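You operate a simulated robot arm through the tools that you are given. There is no shell and no other tool.

The job below is to be done with a simulated two-armed robot. You get a single attempt, and the scene is never put back.

JOB
Gauge the three chain samples; scrap those over 92.5 mm.
Fine: long ones into the reject bin, sound ones into the teal tray; leave the gauge jaw open.

The check looks at the end state, three seconds after you hand in, the way a careful person would. Anything else that was tipped, shoved, dropped, spilled or broken makes it a failure.

ROBOT AND FRAMES
Two 7-joint arms with two-finger parallel grippers on one trunk that stands fixed in place. Base frame: the origin is at the foot of the trunk, x ahead of it, y to its left, z up; the work surface is at about z = 840. Units: mm, degrees, N and s.
The left shoulder is at [70, 163, 1220], the right one opposite. With the tool pointing down near the work surface each hand reaches from about 380 to 880 mm from the base axis, measured 20 degrees to its own side. Payload 3.43 kg a hand.
The tool frame of a hand sits at the grasp point between the pads (the TCP): z along the fingers, y along the line on which they close. The tips reach 34 mm beyond it. The gripper opens to 128 mm. The fingers are 24 mm wide and 12 mm thick; the gripper's body (48 by 130 mm) begins 96 mm behind the TCP.
Orientation is that of the tool frame in the base frame, as [roll, pitch, yaw] about the fixed x, y, z axes, in that order (R = Rz(yaw) Ry(pitch) Rx(roll)). With the fingers straight down and closing along the base's y, the tool's x points along the base's -x, its y along +y and its z along -z.

CONTROLS
- The arms move only by the tool jog_arm. It takes "left_increments", "right_increments" or both (then of equal length, played together; a hand with none holds still); each is a list of rows, each a list of 2 entries, a list of its own where there are three numbers: the shift along the tool's x, y, z in mm, then the turn, a rotation vector about the tool's x, y, z in rad. In form: [[[x, y, z], [ax, ay, az]], ...]. A call has 1 to 20 rows; each row is the pose to reach, as a shift and turn from the pose commanded when the call began, along the tool's axes at that moment. "left_fingers" and "right_fingers" are, for a hand that has rows, the closure, from 0 (fully open) to 1 (shut), set as the call begins (left out, the last holds). Rows are played at 5 a second. More than 50 mm and 8.6 degrees between two rows, or a gripper value outside its range, and nothing of the call is played. A pose out of reach is approached as far as the arm can. The call stops where the force on the tool passes 60 N (or 10 N more than at its start, if that is more) or the arm is blocked; 0.2 s more then pass. The fingers move at their own pace (about 153 mm/s each) and stop on an object; they squeeze with about 20 N. The grip force told is the motor's: it shows also when the fingers shut on nothing. Time passes only in rows, and 0.2 s behind the last, so rows that repeat a pose let the fingers close. It gives the time, the measured TCP pose, the force on the tool (base axes), the opening and the grip force at its end, in the units of the frame above (readings bear some noise), with the torque about the TCP (base axes, N m) and any sound that the robot's microphone picked up.
- Cameras (640 x 400 px; columns grow to the right, rows downward): "scene" is now at [119.8, 49.5, 1443]; the picture's right is [0.58, -0.81, -0.00], its down [-0.49, -0.35, -0.80] and it looks along [0.65, 0.46, -0.60] (base axes); focal length 296 px, centre (320, 200). "left" rides on the left gripper at [76, 11, -160] in its tool frame; the picture's right is [-0.15, 0.99, 0.00], its down [-0.88, -0.13, -0.46] and it looks along [-0.45, -0.07, 0.89] (tool axes); focal length 234 px, centre (320, 200). "right" rides on the right gripper at [76, -11, -160] in its tool frame; the picture's right is [0.15, 0.99, 0.00], its down [-0.88, 0.13, -0.46] and it looks along [-0.45, 0.07, 0.89] (tool axes); focal length 234 px, centre (320, 200). There is no depth. A picture from a camera that has moved, and an enlarged one, comes with that camera's place and axes in the base frame and with its lens.
- get_image(camera): a new picture of that camera. No time passes.
- move_column(by): slides the trunk up (or, below 0, down) by that many mm; the arms and the scene camera ride with it, the base frame stays. It gives what a move gives, with no picture.
- head_to(pan, tilt): turns the head with the scene camera to pan (to the left, within 86 degrees either way) and tilt (down, from -29 to 69), counted from straight ahead of the robot. It gives what a move gives.
- zoom(camera, box): a new picture of the part [left, top, right, bottom] of that camera's present view, enlarged. No time passes.
- job_done(): hands the job in; it is judged then, once.

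Nothing tells you positions but the pictures and the camera data. Unless the task says otherwise, let go and move clear before handing in.

The tools are called after "Emit:" as name(argument=value, ...) on one line, values as JSON. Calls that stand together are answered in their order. jog_arm: Moves the arms, as the interface text tells. Its arguments: {"type":"object","properties":{"left_increments":{"type":"array","items":{"type":"array"}},"left_fingers":{"type":"number"},"right_increments":{"type":"array","items":{"type":"array"}},"right_fingers":{"type":"number"}},"required":[]} The other tools are called the same way: move_column (by) slides the trunk up or down; head_to (pan, tilt) turns the head that bears the scene camera; get_image (camera) takes a picture; zoom (camera, box) takes an enlarged picture of a part of a camera's view; job_done () hands the job in.

At the start:

```text
time: 0.0
left_ee_pos: [386.2, 542.5, 1210.3]
left_tool_rot: [179.9, 0.0, -180.0]
left_wrist_force: [0.0, 0.1, 0.1]
left_moment: [0.0, -0.02, 0.02]
left_gripper_width: 127.7
left_grip_force: 0.0
right_ee_pos: [660.8, 5.3, 1195.5]
right_tool_rot: [179.9, 0.1, 179.8]
right_wrist_force: [0.3, 0.0, 0.4]
right_moment: [0.0, 0.02, -0.01]
right_gripper_width: 128.1
right_grip_force: 0.2
trunk travel left (down, up): [-700.0, 240.0]
head pan, tilt: [35.5, 37.0]
```

scene: 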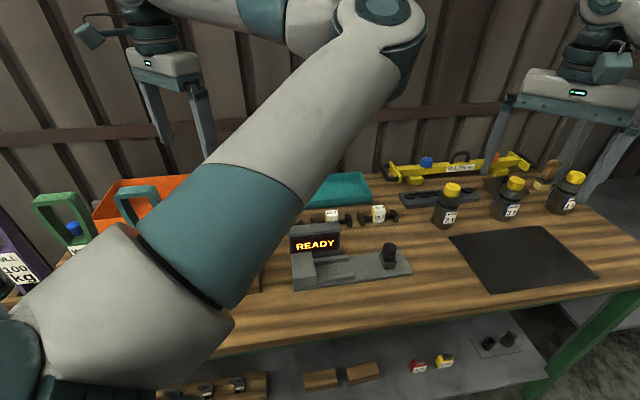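
right: 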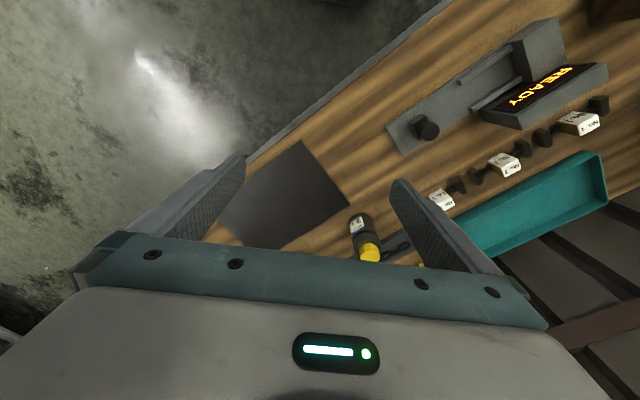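
left: 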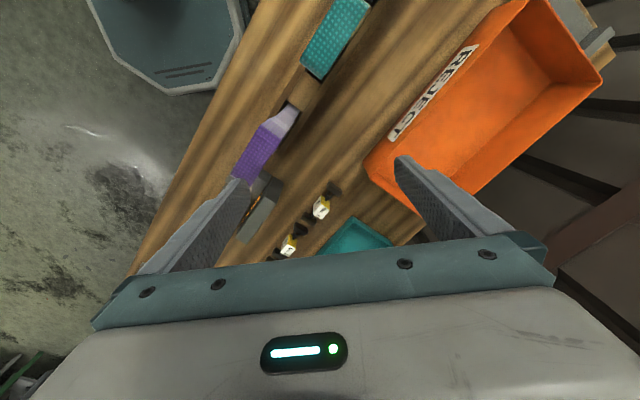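

The bench holds an electronic gauge reading READY, three tagged samples behind it, a teal tray and an orange REJECT bin. I'll look closer before I move anything.

Emit:
zoom(camera="scene", box=[260, 150, 460, 300])

Emit:
zoom(camera="right", box=[380, 0, 640, 250])

Emit:
zoom(camera="left", box=[200, 0, 520, 260])

```text
2.67 times, centred on (360, 225) of scene
camera zoom: at [119.8, 49.5, 1443.0], right [0.58, -0.81, 0.0], down [-0.49, -0.35, -0.8], along [0.65, 0.46, -0.6], focal length 789 px, centre (213, 133)
```

zoom: 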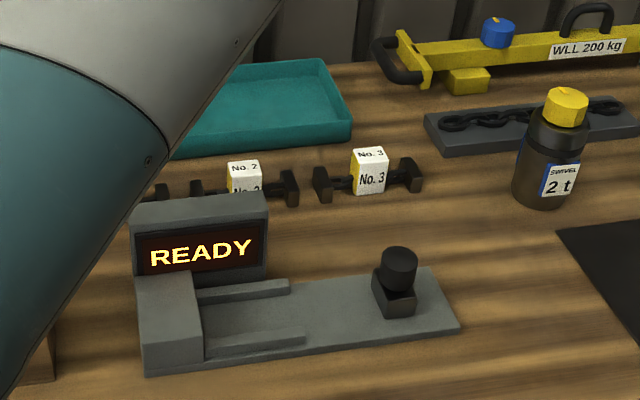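

```text
1.60 times, centred on (510, 125) of right
camera zoom: at [584.4, -6.2, 1353.6], right [-0.14, 0.99, 0.0], down [0.88, 0.13, 0.46], along [0.45, 0.07, -0.89], focal length 375 px, centre (16, 320)
```

zoom: 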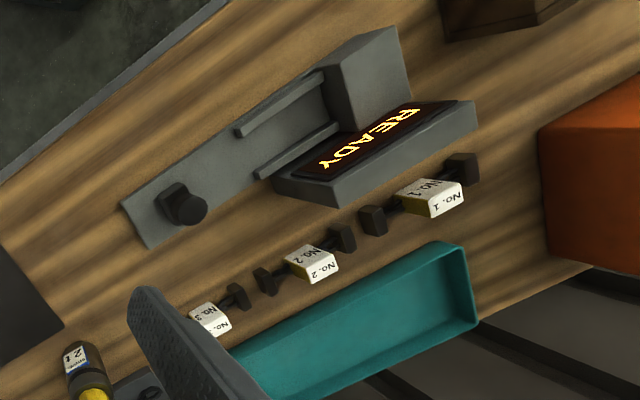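

```text
1.54 times, centred on (360, 130) of left
camera zoom: at [309.7, 553.3, 1371.2], right [0.15, 0.99, 0.0], down [0.88, -0.13, 0.46], along [0.45, -0.07, -0.89], focal length 360 px, centre (258, 308)
```

zoom: 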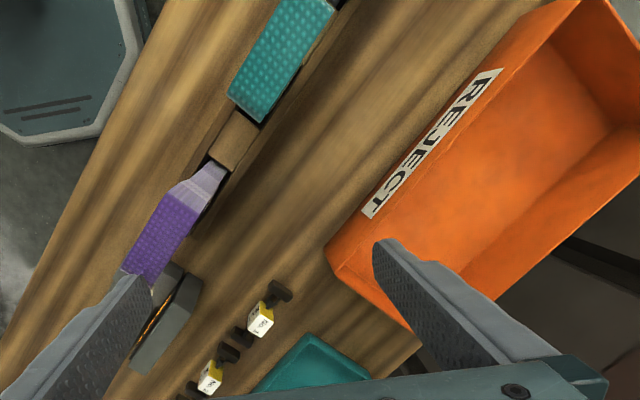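

The gauge and the samples seem to run along the base −45° direction. I'll bring the left hand over the bench, turned to match, to get a clear view from above.

Emit:
jog_arm(left_increments=[[[-20, -9, 10], [0, 0, 0.131]], [[-40, -18, 20], [0, 0, 0.262]], [[-60, -27, 30], [0, 0, 0.393]], [[-80, -36, 40], [0, 0, 0.524]], [[-100, -45, 50], [0, 0, 0.654]], [[-118, -55, 60], [0, 0, 0.785]], [[-118, -55, 60], [0, 0, 0.785]]])

Emit:
get_image(camera="left")

Emit:
get_image(camera="scene")

Emit:
get_image(camera="right")

```text
time: 1.6
left_ee_pos: [505.9, 487.9, 1151.4]
left_tool_rot: [-180.0, 0.1, 134.9]
left_wrist_force: [-0.3, -0.2, -0.3]
left_moment: [-0.01, 0.01, 0.02]
left_gripper_width: 127.9
left_grip_force: 0.1
right_ee_pos: [659.6, 5.3, 1195.0]
right_tool_rot: [180.0, -0.1, 179.8]
right_wrist_force: [-0.9, 0.1, 0.2]
right_moment: [-0.01, 0.0, -0.02]
right_gripper_width: 127.9
right_grip_force: 0.0
trunk travel left (down, up): [-700.0, 240.0]
head pan, tilt: [35.5, 37.0]
```

```text
taken
camera left: at [458.9, 548.6, 1310.9], right [0.8, 0.59, 0.0], down [0.53, -0.72, 0.46], along [0.27, -0.37, -0.89], focal length 234 px, centre (320, 200)
```

left: 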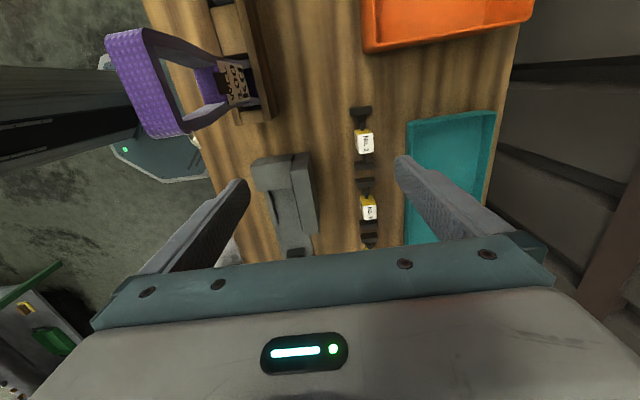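

```text
taken
camera scene: at [119.5, 49.9, 1443.1], right [0.58, -0.81, 0.0], down [-0.49, -0.35, -0.8], along [0.65, 0.46, -0.6], focal length 296 px, centre (320, 200)
```

scene: 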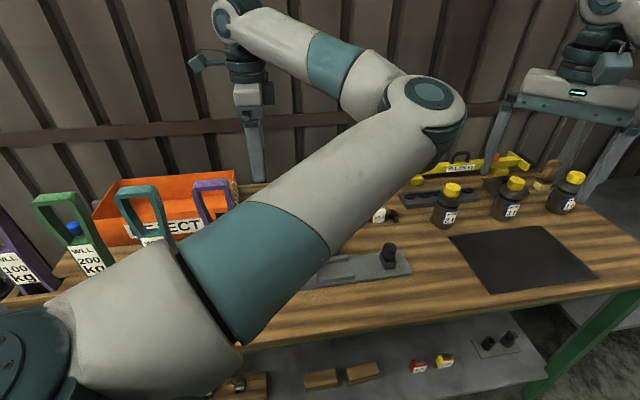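

```text
taken
camera right: at [584.2, -5.8, 1353.7], right [-0.14, 0.99, 0.0], down [0.88, 0.13, 0.46], along [0.45, 0.07, -0.89], focal length 234 px, centre (320, 200)
```

right: 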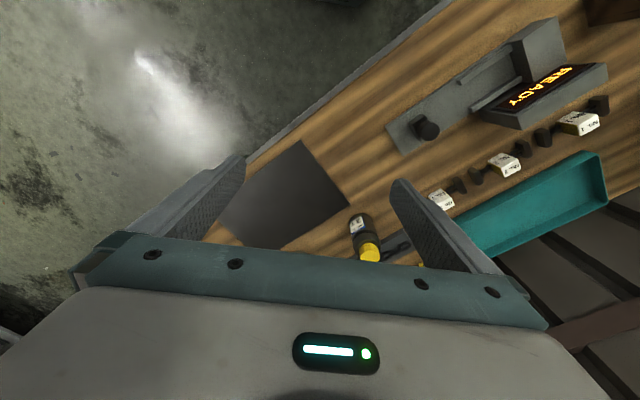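

Emit:
zoom(camera="right", box=[380, 0, 540, 100])

Emit:
zoom(camera="right", box=[480, 0, 640, 100])

Emit:
zoom(camera="right", box=[400, 90, 640, 240])

Emit:
zoom(camera="left", box=[230, 90, 430, 260])

Emit:
zoom(camera="left", box=[80, 0, 280, 170])

```text
4.00 times, centred on (460, 50) of right
camera zoom: at [584.2, -5.8, 1353.7], right [-0.14, 0.99, 0.0], down [0.88, 0.13, 0.46], along [0.45, 0.07, -0.89], focal length 937 px, centre (-240, 800)
```

zoom: 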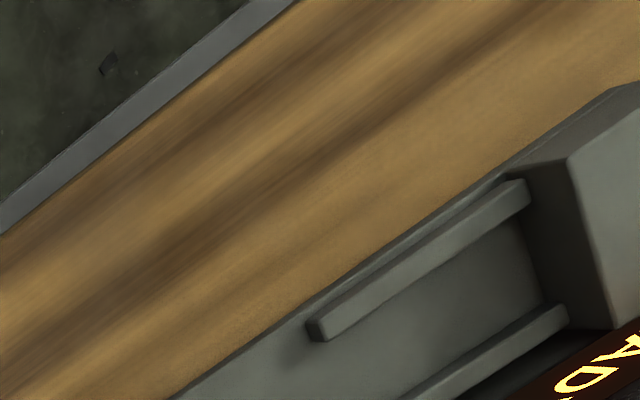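

```text
4.00 times, centred on (560, 50) of right
camera zoom: at [584.2, -5.8, 1353.7], right [-0.14, 0.99, 0.0], down [0.88, 0.13, 0.46], along [0.45, 0.07, -0.89], focal length 937 px, centre (-640, 800)
```

zoom: 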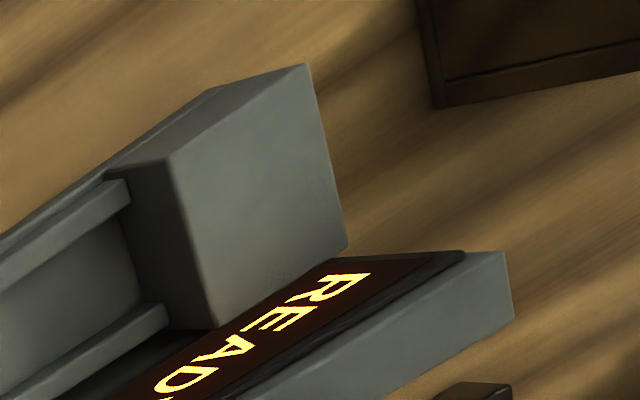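

```text
2.67 times, centred on (520, 165) of right
camera zoom: at [584.2, -5.8, 1353.7], right [-0.14, 0.99, 0.0], down [0.88, 0.13, 0.46], along [0.45, 0.07, -0.89], focal length 624 px, centre (-213, 293)
```

zoom: 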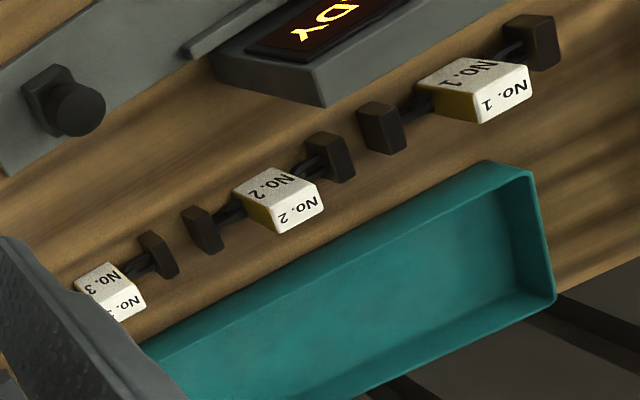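

```text
2.35 times, centred on (330, 175) of left
camera zoom: at [458.9, 548.6, 1310.9], right [0.8, 0.59, 0.0], down [0.53, -0.72, 0.46], along [0.27, -0.37, -0.89], focal length 551 px, centre (296, 259)
```

zoom: 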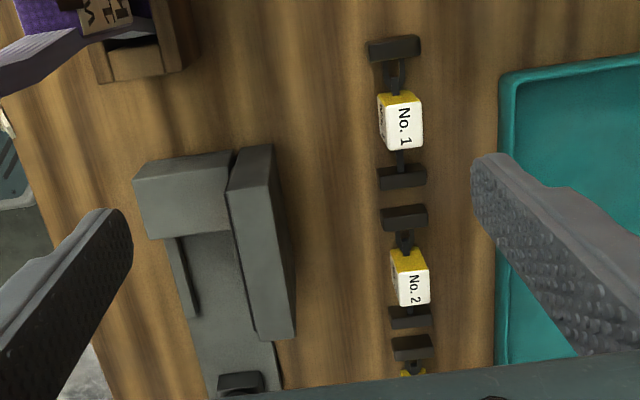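

```text
2.35 times, centred on (180, 85) of left
camera zoom: at [458.9, 548.6, 1310.9], right [0.8, 0.59, 0.0], down [0.53, -0.72, 0.46], along [0.27, -0.37, -0.89], focal length 551 px, centre (649, 471)
```

zoom: 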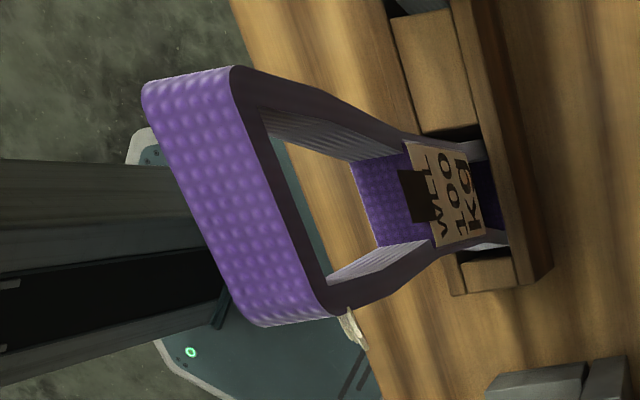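

Emit:
zoom(camera="left", box=[335, 95, 391, 130])

Emit:
zoom(camera="left", box=[330, 130, 410, 180])

Emit:
zoom(camera="left", box=[240, 150, 340, 260])

Emit:
zoom(camera="right", box=[550, 80, 630, 150])

Emit:
zoom(camera="right", box=[380, 80, 500, 160])

Emit:
zoom(camera="scene", box=[290, 230, 420, 300])

```text
11.43 times, centred on (363, 112) of left
camera zoom: at [458.9, 548.6, 1310.9], right [0.8, 0.59, 0.0], down [0.53, -0.72, 0.46], along [0.27, -0.37, -0.89], focal length 2676 px, centre (-171, 1200)
```

zoom: 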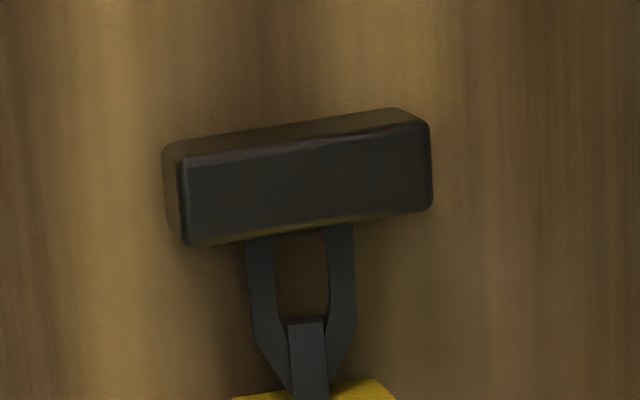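

```text
8.00 times, centred on (370, 155) of left
camera zoom: at [458.9, 548.6, 1310.9], right [0.8, 0.59, 0.0], down [0.53, -0.72, 0.46], along [0.27, -0.37, -0.89], focal length 1873 px, centre (-80, 560)
```

zoom: 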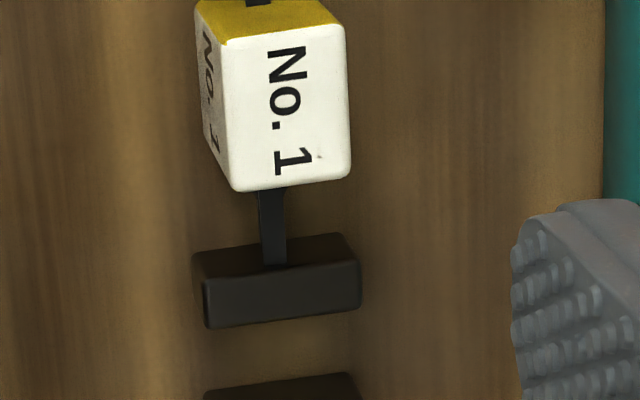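

```text
3.64 times, centred on (290, 205) of left
camera zoom: at [458.9, 548.6, 1310.9], right [0.8, 0.59, 0.0], down [0.53, -0.72, 0.46], along [0.27, -0.37, -0.89], focal length 852 px, centre (429, 182)
```

zoom: 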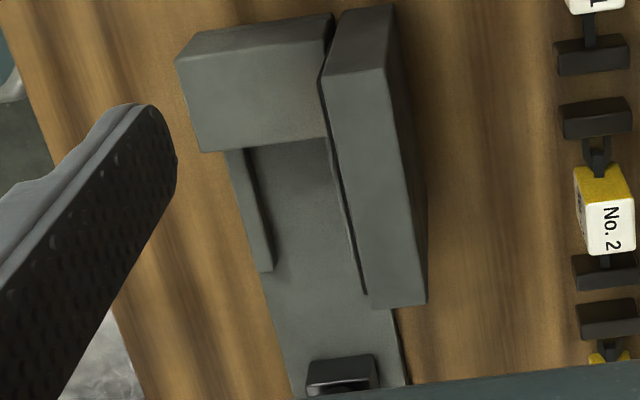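

```text
5.71 times, centred on (590, 115) of right
camera zoom: at [584.2, -5.8, 1353.7], right [-0.14, 0.99, 0.0], down [0.88, 0.13, 0.46], along [0.45, 0.07, -0.89], focal length 1338 px, centre (-1223, 686)
```

zoom: 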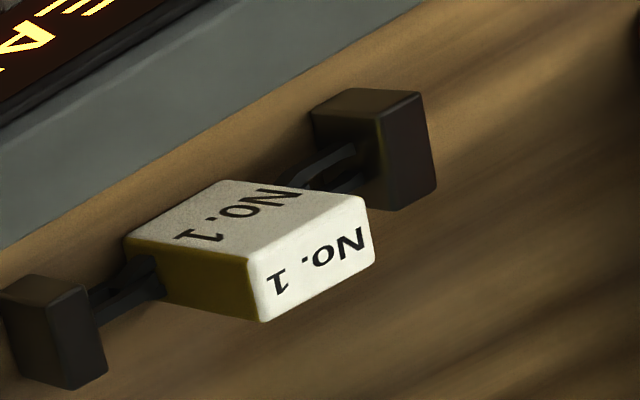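

```text
5.00 times, centred on (440, 120) of right
camera zoom: at [584.2, -5.8, 1353.7], right [-0.14, 0.99, 0.0], down [0.88, 0.13, 0.46], along [0.45, 0.07, -0.89], focal length 1171 px, centre (-280, 600)
```

zoom: 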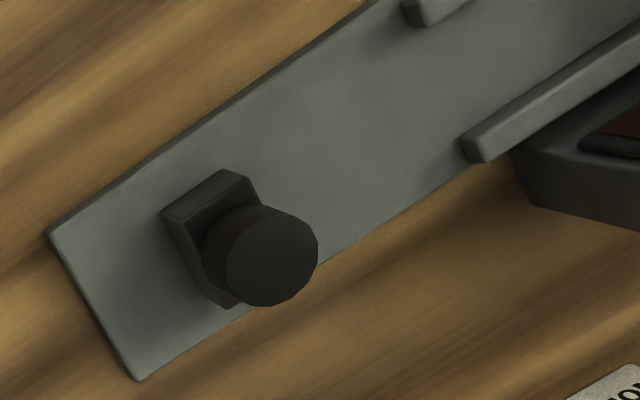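

```text
4.92 times, centred on (355, 265) of scene
camera zoom: at [119.5, 49.9, 1443.1], right [0.58, -0.81, 0.0], down [-0.49, -0.35, -0.8], along [0.65, 0.46, -0.6], focal length 1457 px, centre (148, -120)
```

zoom: 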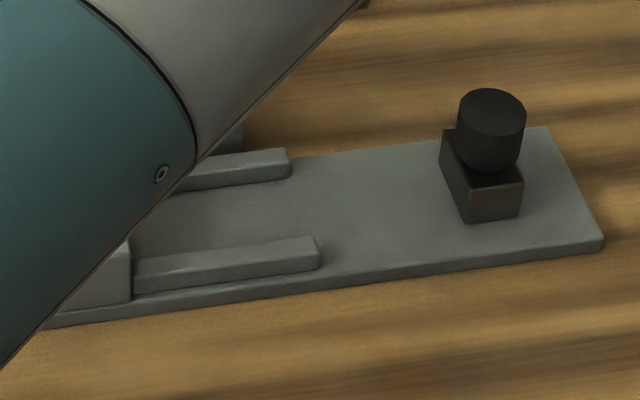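

The samples are about 118 mm overall with a 27 mm wide tag in the middle, and they line up with the gauge. I put No. 1's tag near (586, 515), so I'll hover the left hand there with the fingers half closed.

Emit:
jog_arm(left_increments=[[[-9, 19, 38], [0, 0, 0]], [[-19, 38, 76], [0, 0, 0]], [[-28, 57, 114], [0, 0, 0]], [[-37, 76, 151], [0, 0, 0]], [[-37, 76, 151], [0, 0, 0]], [[-37, 76, 151], [0, 0, 0]]], left_fingers=0.5)

Emit:
get_image(camera="left")

Emit:
get_image(camera="scene")

Emit:
get_image(camera="right")

```text
time: 3.0
left_ee_pos: [585.2, 516.4, 999.5]
left_tool_rot: [-179.9, -0.1, 135.0]
left_wrist_force: [-0.2, 0.7, 0.7]
left_moment: [-0.01, 0.0, 0.0]
left_gripper_width: 64.1
left_grip_force: 0.1
right_ee_pos: [660.5, 5.1, 1192.9]
right_tool_rot: [-180.0, 0.0, 179.9]
right_wrist_force: [0.4, -0.4, 0.2]
right_moment: [-0.02, -0.03, 0.0]
right_gripper_width: 128.1
right_grip_force: 0.2
trunk travel left (down, up): [-700.0, 240.0]
head pan, tilt: [35.5, 37.0]
```

```text
taken
camera left: at [538.4, 577.4, 1159.8], right [0.8, 0.6, 0.0], down [0.53, -0.72, 0.46], along [0.27, -0.37, -0.89], focal length 234 px, centre (320, 200)
```

left: 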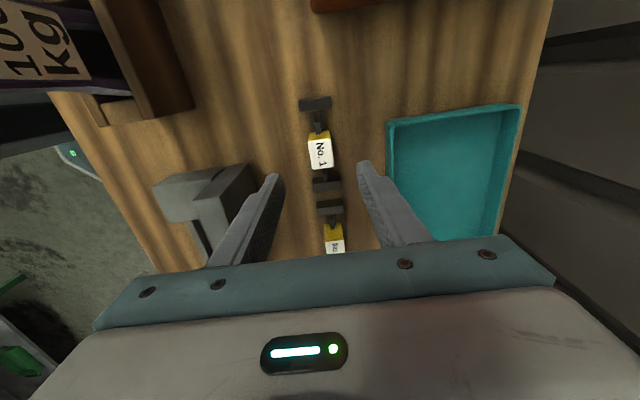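

```text
taken
camera scene: at [119.9, 49.5, 1443.0], right [0.58, -0.81, 0.0], down [-0.49, -0.35, -0.8], along [0.65, 0.46, -0.6], focal length 296 px, centre (320, 200)
```

scene: 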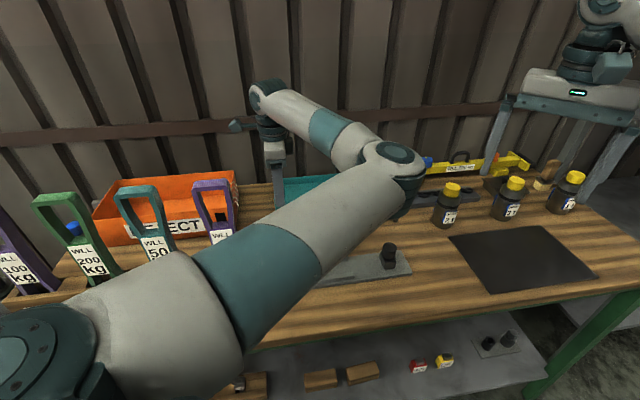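

```text
taken
camera right: at [584.6, -6.3, 1353.5], right [-0.14, 0.99, 0.0], down [0.88, 0.13, 0.46], along [0.45, 0.07, -0.89], focal length 234 px, centre (320, 200)
```

right: 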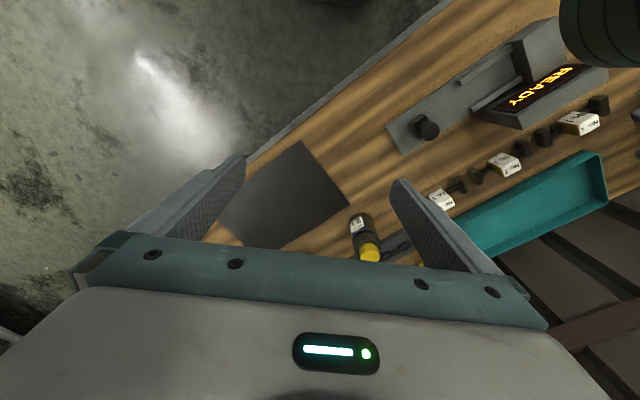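

The left hand is lined up over No. 1. I'll look at the right arm's posture first, so I can plan which hand works the jaw.

Emit:
head_to(pan=5, tilt=30)

Emit:
get_image(camera="scene")

Emit:
zoom(camera="left", box=[280, 80, 400, 260])

```text
time: 4.0
left_ee_pos: [584.2, 517.0, 1000.2]
left_tool_rot: [179.9, 0.0, 134.9]
left_wrist_force: [-0.5, 0.3, 0.7]
left_moment: [-0.02, -0.01, 0.0]
left_gripper_width: 64.1
left_grip_force: 0.0
right_ee_pos: [660.2, 4.5, 1195.0]
right_tool_rot: [-179.9, 0.0, 179.9]
right_wrist_force: [-0.5, -0.5, 0.3]
right_moment: [0.02, 0.01, 0.02]
right_gripper_width: 128.3
right_grip_force: 0.2
trunk travel left (down, up): [-700.0, 240.0]
head pan, tilt: [5.0, 30.0]
```

```text
taken
camera scene: at [139.0, 6.9, 1453.9], right [0.09, -1.0, 0.0], down [-0.5, -0.04, -0.87], along [0.86, 0.08, -0.5], focal length 296 px, centre (320, 200)
```

scene: 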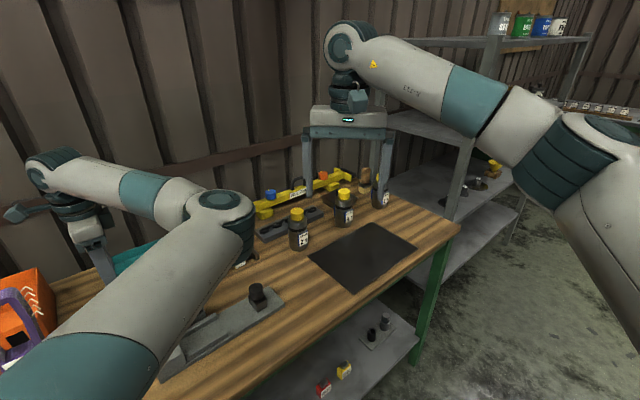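

```text
2.22 times, centred on (340, 170) of left
camera zoom: at [538.1, 577.3, 1160.2], right [0.8, 0.6, 0.0], down [0.53, -0.72, 0.46], along [0.27, -0.37, -0.89], focal length 520 px, centre (276, 267)
```

zoom: 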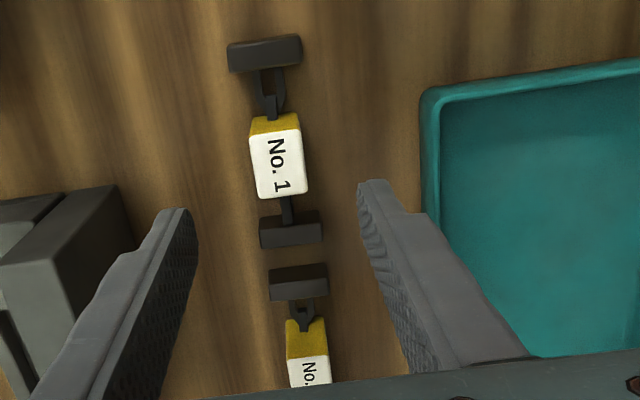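

No. 1 is centred between the fingers, and the right arm's elbow lies well out to the right. I'll go down around the tag, keeping the fingertips about 20 mm above the bench.

Emit:
jog_arm(left_increments=[[[0, 0, 35], [0, 0, 0]], [[0, -1, 70], [0, 0, 0]], [[0, -1, 90], [0, 0, 0]], [[0, -1, 106], [0, 0, 0]], [[0, -1, 106], [0, 0, 0]], [[0, -1, 106], [0, 0, 0]]])

Emit:
get_image(camera="left")

Emit:
get_image(camera="right")

```text
time: 5.4
left_ee_pos: [585.4, 516.6, 892.1]
left_tool_rot: [-180.0, 0.0, 135.0]
left_wrist_force: [-0.2, 0.3, -0.5]
left_moment: [-0.03, 0.01, 0.03]
left_gripper_width: 63.8
left_grip_force: 0.0
right_ee_pos: [661.9, 4.6, 1195.1]
right_tool_rot: [-179.9, 0.0, 180.0]
right_wrist_force: [0.0, 0.4, 0.5]
right_moment: [0.0, 0.04, 0.0]
right_gripper_width: 128.2
right_grip_force: 0.1
trunk travel left (down, up): [-700.0, 240.0]
head pan, tilt: [5.0, 30.0]
```

```text
taken
camera left: at [538.2, 576.6, 1052.9], right [0.8, 0.6, 0.0], down [0.53, -0.72, 0.46], along [0.27, -0.37, -0.89], focal length 234 px, centre (320, 200)
```

left: 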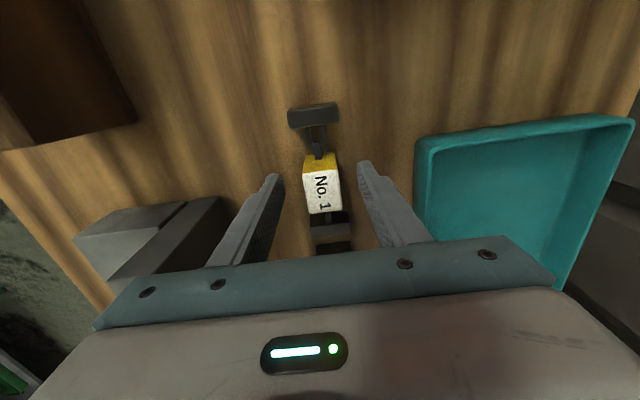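

```text
taken
camera right: at [584.5, -6.2, 1353.5], right [-0.14, 0.99, 0.0], down [0.88, 0.13, 0.46], along [0.45, 0.07, -0.89], focal length 234 px, centre (320, 200)
```

right: 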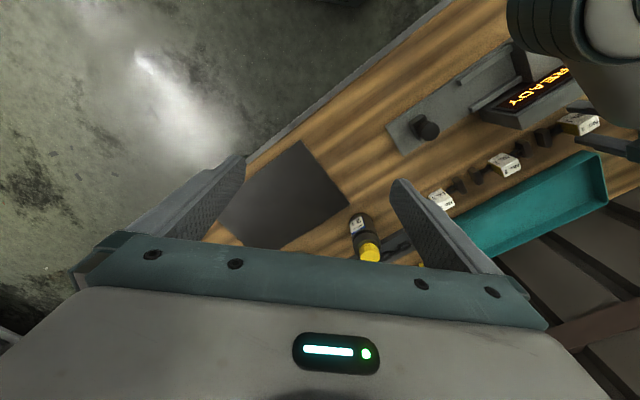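

The tag sits between the fingers. I'll close on it and lift a little.

Emit:
jog_arm(left_increments=[[[0, 0, 0], [0, 0, 0]], [[0, 0, 0], [0, 0, 0]], [[0, 0, 0], [0, 0, 0]]], left_fingers=1)

Emit:
jog_arm(left_increments=[[[0, 0, -10], [0, 0, 0]], [[0, 0, -25], [0, 0, 0]], [[0, 0, -50], [0, 0, 0]], [[0, 0, -80], [0, 0, 0]], [[0, 0, -80], [0, 0, 0]]])

Emit:
get_image(camera="left")

Emit:
get_image(camera="right")

Emit:
get_image(camera="scene")

```text
time: 6.2
left_ee_pos: [584.7, 514.8, 893.2]
left_tool_rot: [-180.0, 0.0, 135.0]
left_wrist_force: [-0.4, -0.9, 1.0]
left_moment: [-0.05, 0.04, -0.02]
left_gripper_width: 27.8
left_grip_force: 20.0
right_ee_pos: [660.3, 4.1, 1195.7]
right_tool_rot: [180.0, 0.0, 179.9]
right_wrist_force: [0.5, -0.4, 0.3]
right_moment: [0.02, 0.0, 0.02]
right_gripper_width: 128.1
right_grip_force: 0.0
trunk travel left (down, up): [-700.0, 240.0]
head pan, tilt: [5.0, 30.0]
```

```text
time: 7.4
left_ee_pos: [584.1, 514.9, 973.6]
left_tool_rot: [180.0, 0.1, 134.9]
left_wrist_force: [-0.1, -0.6, -2.8]
left_moment: [0.0, -0.02, -0.01]
left_gripper_width: 27.8
left_grip_force: 19.9
right_ee_pos: [662.0, 6.0, 1193.9]
right_tool_rot: [180.0, 0.0, 179.9]
right_wrist_force: [0.0, -0.1, -0.2]
right_moment: [0.0, 0.0, 0.0]
right_gripper_width: 128.1
right_grip_force: 0.0
trunk travel left (down, up): [-700.0, 240.0]
head pan, tilt: [5.0, 30.0]
```

```text
taken
camera left: at [536.5, 576.1, 1133.7], right [0.8, 0.6, 0.0], down [0.53, -0.71, 0.46], along [0.27, -0.37, -0.89], focal length 234 px, centre (320, 200)
```

left: 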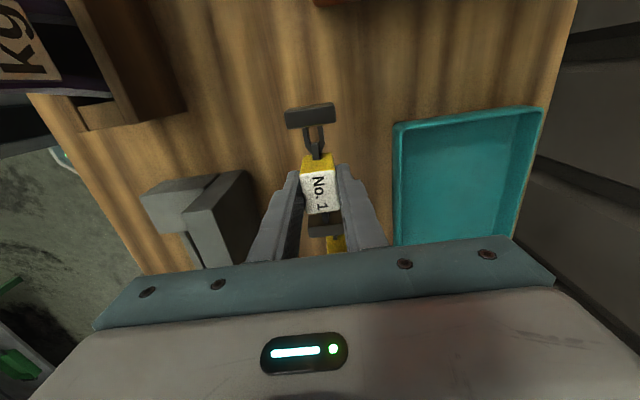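

```text
taken
camera right: at [585.1, -5.7, 1353.2], right [-0.14, 0.99, 0.0], down [0.88, 0.13, 0.46], along [0.45, 0.07, -0.89], focal length 234 px, centre (320, 200)
```

right: 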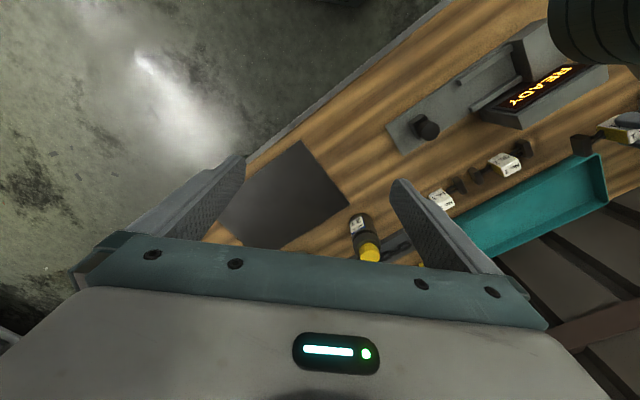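

```text
taken
camera scene: at [139.9, 7.4, 1453.8], right [0.09, -1.0, 0.0], down [-0.5, -0.04, -0.87], along [0.86, 0.08, -0.5], focal length 296 px, centre (320, 200)
```

scene: 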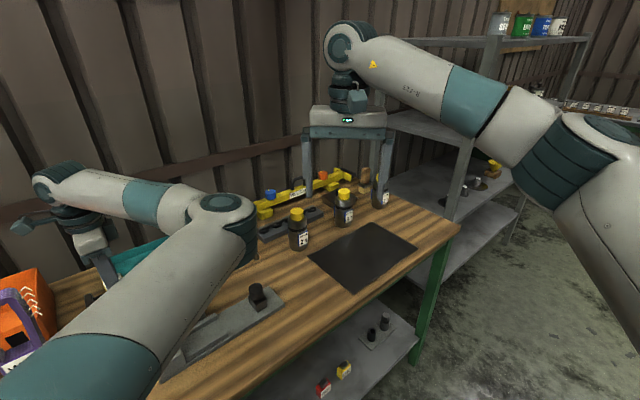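

No. 1 is firmly held and hangs level, so the sample behaves as one rigid piece. Next I'll carry it high over the display to hover above the gauge channel, near (551, 298).

Emit:
jog_arm(left_increments=[[[0, 0, -30], [0, 0, 0]], [[-5, -8, -57], [0, 0, 0]], [[-25, -35, -57], [0, 0, 0]], [[-50, -68, -57], [0, 0, 0]], [[-75, -102, -57], [0, 0, 0]], [[-100, -136, -57], [0, 0, 0]], [[-120, -163, -57], [0, 0, 0]], [[-130, -177, -57], [0, 0, 0]], [[-130, -177, -57], [0, 0, 0]], [[-130, -177, -57], [0, 0, 0]]])

Emit:
get_image(camera="left")

Emit:
get_image(camera="right")

Emit:
get_image(camera="scene")

```text
time: 9.6
left_ee_pos: [586.5, 378.6, 1020.1]
left_tool_rot: [-180.0, 0.0, 135.0]
left_wrist_force: [-1.2, -0.4, -2.6]
left_moment: [-0.02, 0.02, 0.0]
left_gripper_width: 27.8
left_grip_force: 20.2
left hand out of reach, approached as far as the arm can: row 6, 7, 8, 9, 10
right_ee_pos: [661.7, 4.9, 1195.0]
right_tool_rot: [-180.0, 0.1, 179.8]
right_wrist_force: [0.9, -0.3, 0.2]
right_moment: [0.0, 0.01, -0.01]
right_gripper_width: 127.9
right_grip_force: 0.1
trunk travel left (down, up): [-700.0, 240.0]
head pan, tilt: [5.0, 30.0]
```

```text
taken
camera left: at [539.7, 439.0, 1180.3], right [0.8, 0.6, 0.0], down [0.53, -0.72, 0.45], along [0.27, -0.37, -0.89], focal length 234 px, centre (320, 200)
```

left: 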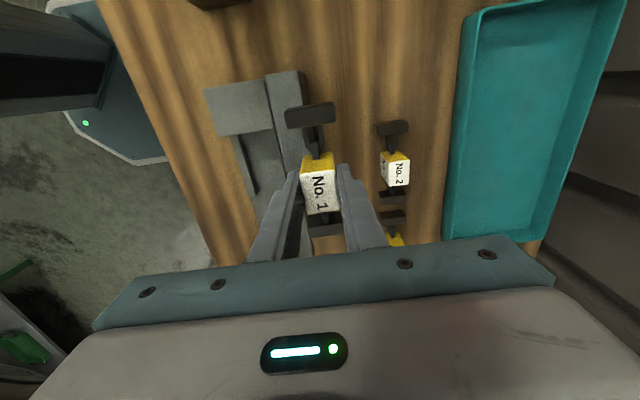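

```text
taken
camera right: at [585.2, -6.2, 1353.2], right [-0.14, 0.99, 0.0], down [0.88, 0.13, 0.46], along [0.45, 0.07, -0.89], focal length 234 px, centre (320, 200)
```

right: 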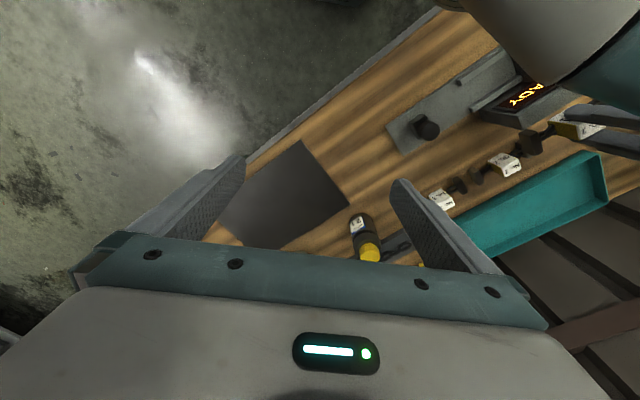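

```text
taken
camera scene: at [139.9, 6.9, 1453.8], right [0.09, -1.0, 0.0], down [-0.5, -0.04, -0.87], along [0.86, 0.08, -0.5], focal length 296 px, centre (320, 200)
```

scene: 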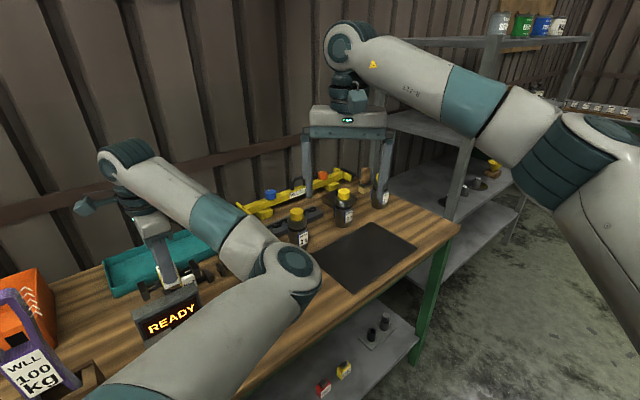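

The left arm ran into a limit short of the channel: its elbow is low, which forces a sharp wrist bend. The sample is still held safely at height, so I'll raise the trunk to ease the wrist and try again.

Emit:
move_column(by=180)

Emit:
get_image(camera="scene")

```text
time: 11.6
left_ee_pos: [587.0, 378.0, 1200.6]
left_tool_rot: [179.9, 0.0, 135.0]
left_wrist_force: [0.5, -1.0, -2.9]
left_moment: [-0.02, 0.0, 0.02]
left_gripper_width: 27.8
left_grip_force: 20.1
right_ee_pos: [661.2, 4.7, 1375.0]
right_tool_rot: [-180.0, 0.1, 179.9]
right_wrist_force: [0.2, 0.2, 0.1]
right_moment: [-0.01, -0.01, -0.03]
right_gripper_width: 127.7
right_grip_force: 0.1
trunk travel left (down, up): [-880.0, 60.0]
head pan, tilt: [5.0, 30.0]
```

```text
taken
camera scene: at [139.8, 7.1, 1633.7], right [0.09, -1.0, 0.0], down [-0.5, -0.04, -0.87], along [0.86, 0.08, -0.5], focal length 296 px, centre (320, 200)
```

scene: 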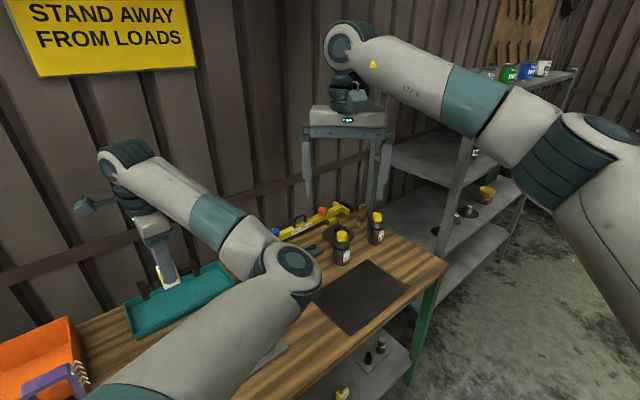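

Emit:
jog_arm(left_increments=[[[0, 0, 20], [0, 0, 0]], [[0, 0, 40], [0, 0, 0]], [[0, 0, 40], [0, 0, 0]]])

```text
time: 12.4
left_ee_pos: [586.7, 379.2, 1159.2]
left_tool_rot: [180.0, 0.0, 135.0]
left_wrist_force: [-0.5, 0.3, -3.0]
left_moment: [-0.01, 0.02, 0.0]
left_gripper_width: 27.9
left_grip_force: 20.1
right_ee_pos: [660.9, 4.9, 1375.5]
right_tool_rot: [-180.0, 0.0, 180.0]
right_wrist_force: [0.4, 0.4, -0.2]
right_moment: [0.01, 0.03, -0.04]
right_gripper_width: 127.8
right_grip_force: 0.0
trunk travel left (down, up): [-880.0, 60.0]
head pan, tilt: [5.0, 30.0]
```

Moves now start from the pose the arm actually reached. I'll go on to the channel from here.

Emit:
jog_arm(left_increments=[[[0, 0, 40], [0, 0, 0]], [[0, 0, 80], [0, 0, 0]], [[-5, -15, 105], [0, 0, 0]], [[-12, -35, 105], [0, 0, 0]], [[-20, -55, 105], [0, 0, 0]], [[-28, -72, 105], [0, 0, 0]], [[-32, -83, 105], [0, 0, 0]], [[-32, -83, 105], [0, 0, 0]]])

Emit:
get_image(camera="left")

Emit:
get_image(camera="scene")

Emit:
get_image(camera="right")

```text
time: 14.4
left_ee_pos: [583.6, 370.2, 1052.4]
left_tool_rot: [177.7, 0.0, 137.7]
left_wrist_force: [-0.2, -0.1, -3.1]
left_moment: [0.01, 0.0, -0.03]
left_gripper_width: 27.7
left_grip_force: 19.7
left hand out of reach, approached as far as the arm can: row 4, 5, 6, 7, 8
right_ee_pos: [661.2, 5.6, 1374.9]
right_tool_rot: [-180.0, 0.0, 179.9]
right_wrist_force: [0.2, -0.2, 0.3]
right_moment: [0.01, 0.01, -0.01]
right_gripper_width: 127.9
right_grip_force: 0.1
trunk travel left (down, up): [-880.0, 60.0]
head pan, tilt: [5.0, 30.0]
stopped in row 8 (left hand): the arm was blocked; the commanded pose is now the measured one
```

```text
taken
camera left: at [530.0, 425.2, 1212.4], right [0.77, 0.63, 0.04], down [0.55, -0.7, 0.45], along [0.31, -0.33, -0.89], focal length 234 px, centre (320, 200)
```

left: 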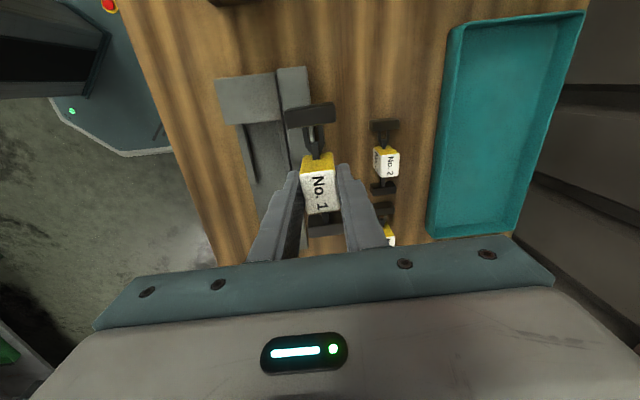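

```text
taken
camera scene: at [139.6, 7.4, 1633.8], right [0.09, -1.0, 0.0], down [-0.5, -0.04, -0.87], along [0.86, 0.08, -0.5], focal length 296 px, centre (320, 200)
```

scene: 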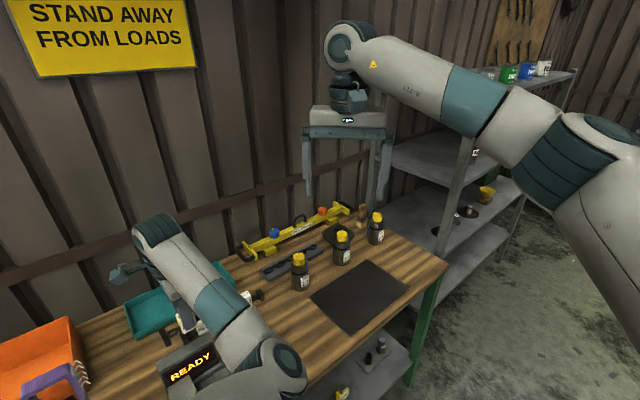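

```text
taken
camera right: at [584.9, -5.8, 1533.2], right [-0.14, 0.99, 0.0], down [0.88, 0.13, 0.46], along [0.45, 0.07, -0.89], focal length 234 px, centre (320, 200)
```

right: 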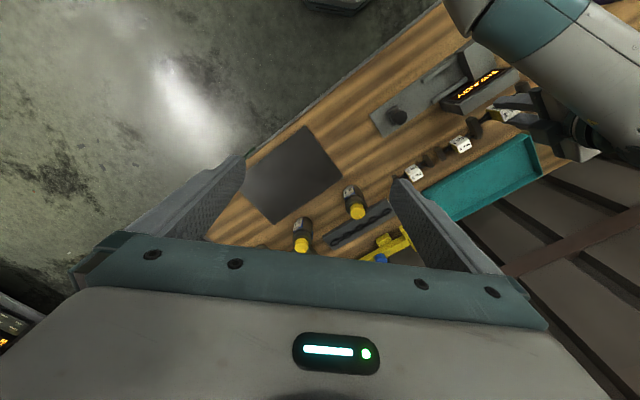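

The wrist limit comes from the low elbow, and raising the trunk made it worse. The arms have room when the shoulders sit near hand height, so I'll lift both hands, straighten the left tool and lower the trunk in stages.

Emit:
jog_arm(left_increments=[[[0, 10, -30], [0.02, 0, 0.023]], [[0, 20, -65], [0.04, 0, 0.047]], [[0, 20, -100], [0.04, 0, 0.047]], [[0, 20, -140], [0.04, 0, 0.047]], [[0, 20, -180], [0.04, 0, 0.047]], [[0, 20, -220], [0.04, 0, 0.047]], [[0, 20, -220], [0.04, 0, 0.047]]], right_increments=[[[0, 0, -20], [0, 0, 0]], [[0, 0, -40], [0, 0, 0]], [[0, 0, -60], [0, 0, 0]], [[0, 0, -80], [0, 0, 0]], [[0, 0, -100], [0, 0, 0]], [[0, 0, -115], [0, 0, 0]], [[0, 0, -115], [0, 0, 0]]])

Emit:
get_image(camera="scene")

```text
time: 16.0
left_ee_pos: [593.1, 378.5, 1272.8]
left_tool_rot: [-179.9, 0.0, 134.7]
left_wrist_force: [0.1, 0.0, -2.6]
left_moment: [0.01, 0.02, -0.02]
left_gripper_width: 27.5
left_grip_force: 19.9
right_ee_pos: [660.1, 3.4, 1490.6]
right_tool_rot: [179.9, 0.0, 179.8]
right_wrist_force: [0.3, 0.3, -0.9]
right_moment: [-0.01, 0.02, 0.0]
right_gripper_width: 128.1
right_grip_force: 0.1
trunk travel left (down, up): [-880.0, 60.0]
head pan, tilt: [5.0, 30.0]
```

```text
taken
camera scene: at [139.9, 6.8, 1633.8], right [0.09, -1.0, 0.0], down [-0.5, -0.04, -0.87], along [0.86, 0.08, -0.5], focal length 296 px, centre (320, 200)
```

scene: 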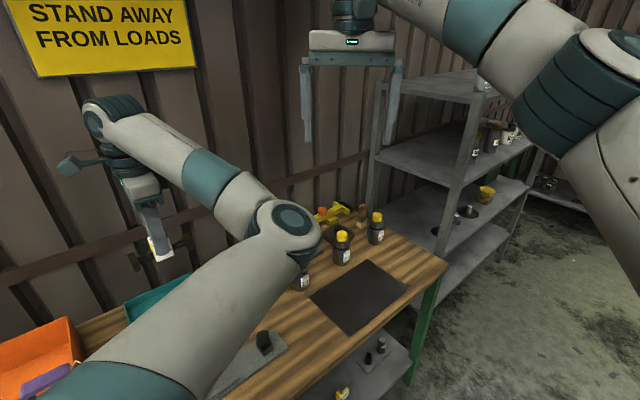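

Both hands are clear and the sample is still held. I'll lower the trunk by 180, raise the left hand again, and then lower the rest of the way.

Emit:
move_column(by=-180)

Emit:
jog_arm(left_increments=[[[0, 0, -40], [0, 0, 0]], [[0, 0, -80], [0, 0, 0]], [[0, 0, -120], [0, 0, 0]], [[0, 0, -160], [0, 0, 0]], [[0, 0, -200], [0, 0, 0]], [[0, 0, -200], [0, 0, 0]]])

Emit:
get_image(camera="scene")

```text
time: 18.0
left_ee_pos: [592.0, 378.1, 1094.0]
left_tool_rot: [-179.9, 0.1, 134.8]
left_wrist_force: [-0.1, -0.3, -3.0]
left_moment: [0.02, -0.02, 0.04]
left_gripper_width: 27.5
left_grip_force: 20.1
right_ee_pos: [659.5, 4.9, 1309.8]
right_tool_rot: [-180.0, 0.0, 179.8]
right_wrist_force: [-0.6, -0.4, -0.1]
right_moment: [0.0, -0.03, 0.04]
right_gripper_width: 128.0
right_grip_force: 0.0
trunk travel left (down, up): [-700.0, 240.0]
head pan, tilt: [5.0, 30.0]
```

```text
time: 19.4
left_ee_pos: [595.3, 378.8, 1291.4]
left_tool_rot: [-179.8, 0.1, 134.8]
left_wrist_force: [0.1, 0.7, -3.0]
left_moment: [0.03, -0.02, 0.0]
left_gripper_width: 27.7
left_grip_force: 19.9
right_ee_pos: [660.4, 3.8, 1310.2]
right_tool_rot: [180.0, -0.1, 179.9]
right_wrist_force: [-0.2, 0.2, 0.0]
right_moment: [-0.02, 0.04, -0.03]
right_gripper_width: 128.2
right_grip_force: 0.1
trunk travel left (down, up): [-700.0, 240.0]
head pan, tilt: [5.0, 30.0]
```

```text
taken
camera scene: at [140.4, 7.2, 1453.7], right [0.09, -1.0, 0.0], down [-0.5, -0.04, -0.87], along [0.86, 0.08, -0.5], focal length 296 px, centre (320, 200)
```

scene: 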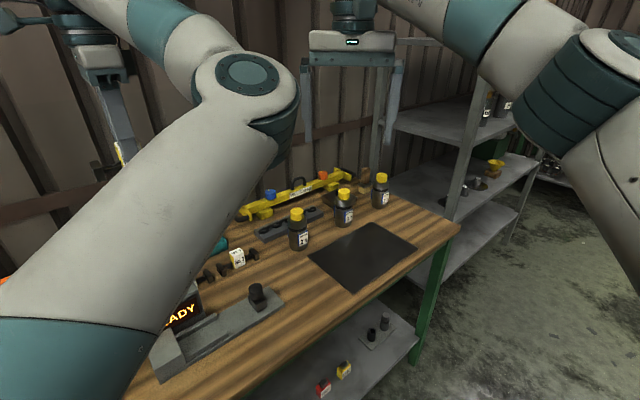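

Emit:
move_column(by=-230)

Emit:
get_image(camera="scene")

Emit:
get_image(camera="left")

Emit:
get_image(camera="right")

```text
time: 21.8
left_ee_pos: [593.2, 377.7, 1061.9]
left_tool_rot: [-179.9, 0.1, 134.7]
left_wrist_force: [0.0, -0.1, -2.4]
left_moment: [0.01, -0.02, 0.0]
left_gripper_width: 27.5
left_grip_force: 19.9
right_ee_pos: [660.5, 3.1, 1080.2]
right_tool_rot: [180.0, 0.0, 179.9]
right_wrist_force: [1.0, -0.2, 0.1]
right_moment: [-0.03, 0.0, 0.0]
right_gripper_width: 128.1
right_grip_force: 0.1
trunk travel left (down, up): [-470.0, 470.0]
head pan, tilt: [5.0, 30.0]
```

```text
taken
camera scene: at [139.2, 7.0, 1223.9], right [0.09, -1.0, 0.0], down [-0.5, -0.04, -0.87], along [0.86, 0.08, -0.5], focal length 296 px, centre (320, 200)
```

scene: 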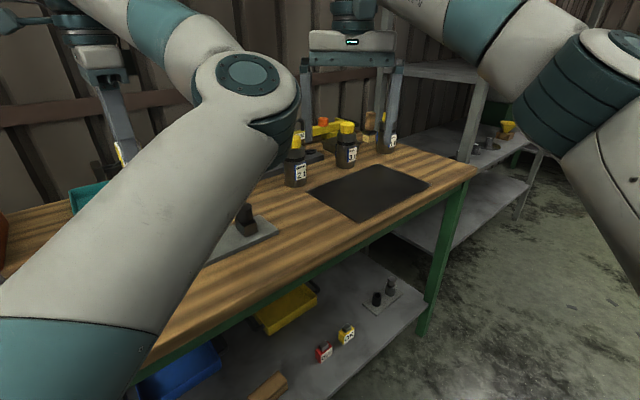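

```text
taken
camera left: at [546.8, 439.1, 1222.5], right [0.81, 0.59, 0.0], down [0.53, -0.72, 0.46], along [0.27, -0.37, -0.89], focal length 234 px, centre (320, 200)
```

left: 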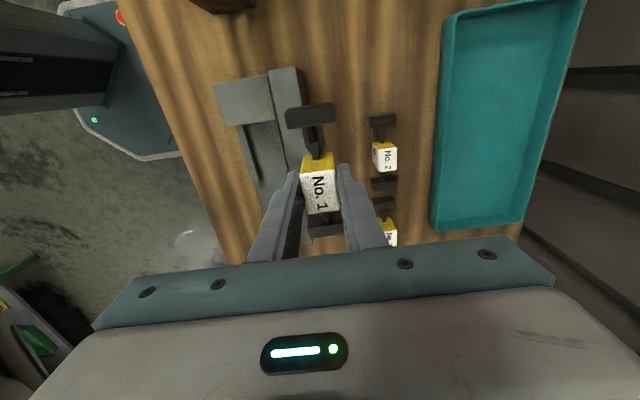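

```text
taken
camera right: at [583.6, -7.4, 1238.4], right [-0.14, 0.99, 0.0], down [0.88, 0.13, 0.46], along [0.45, 0.07, -0.89], focal length 234 px, centre (320, 200)
```

right: 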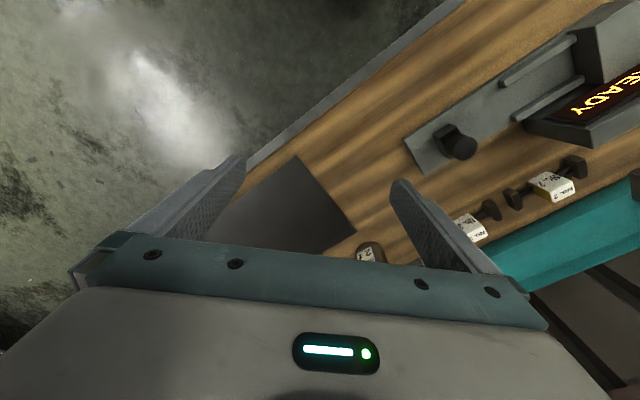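

Emit:
jog_arm(left_increments=[[[-6, -20, 10], [0, 0, 0]], [[-13, -42, 20], [0, 0, 0]], [[-20, -64, 30], [0, 0, 0]], [[-27, -86, 30], [0, 0, 0]], [[-27, -86, 30], [0, 0, 0]], [[-27, -86, 30], [0, 0, 0]]])

Emit:
get_image(camera="left")

Emit:
get_image(camera="right")

Emit:
get_image(camera="scene")

```text
time: 23.2
left_ee_pos: [586.4, 368.0, 1044.7]
left_tool_rot: [-179.8, 0.0, 134.8]
left_wrist_force: [0.5, 0.3, -3.4]
left_moment: [-0.02, 0.02, -0.02]
left_gripper_width: 28.2
left_grip_force: 19.7
left hand out of reach, approached as far as the arm can: row 1, 2, 3, 4, 5, 6
right_ee_pos: [659.6, 3.0, 1079.7]
right_tool_rot: [-180.0, 0.0, 179.9]
right_wrist_force: [0.7, 1.0, -0.3]
right_moment: [0.01, -0.01, -0.02]
right_gripper_width: 128.1
right_grip_force: 0.0
trunk travel left (down, up): [-470.0, 470.0]
head pan, tilt: [5.0, 30.0]
```

```text
taken
camera left: at [539.6, 429.2, 1205.1], right [0.81, 0.59, 0.0], down [0.53, -0.72, 0.46], along [0.27, -0.37, -0.89], focal length 234 px, centre (320, 200)
```

left: 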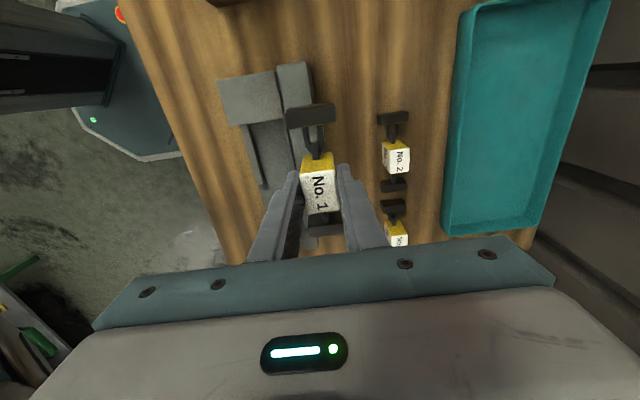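

```text
taken
camera right: at [583.7, -7.4, 1238.3], right [-0.14, 0.99, 0.0], down [0.88, 0.13, 0.46], along [0.45, 0.07, -0.89], focal length 234 px, centre (320, 200)
```

right: 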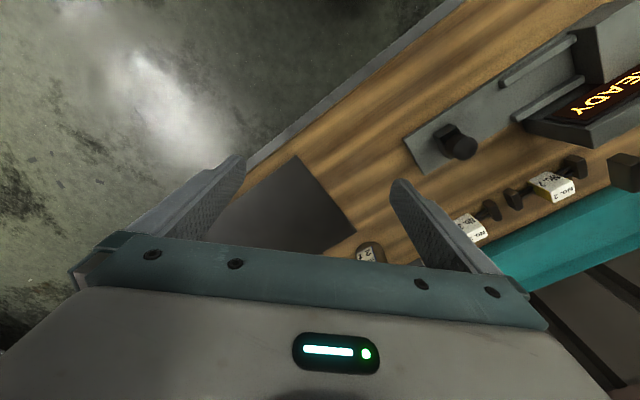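

```text
taken
camera scene: at [139.3, 7.0, 1223.8], right [0.09, -1.0, 0.0], down [-0.5, -0.04, -0.87], along [0.86, 0.08, -0.5], focal length 296 px, centre (320, 200)
```

scene: 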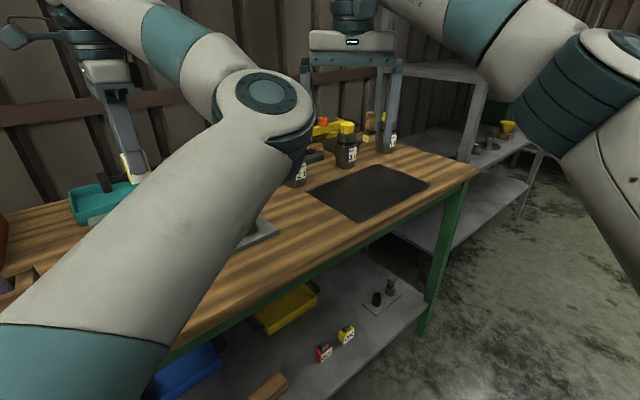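

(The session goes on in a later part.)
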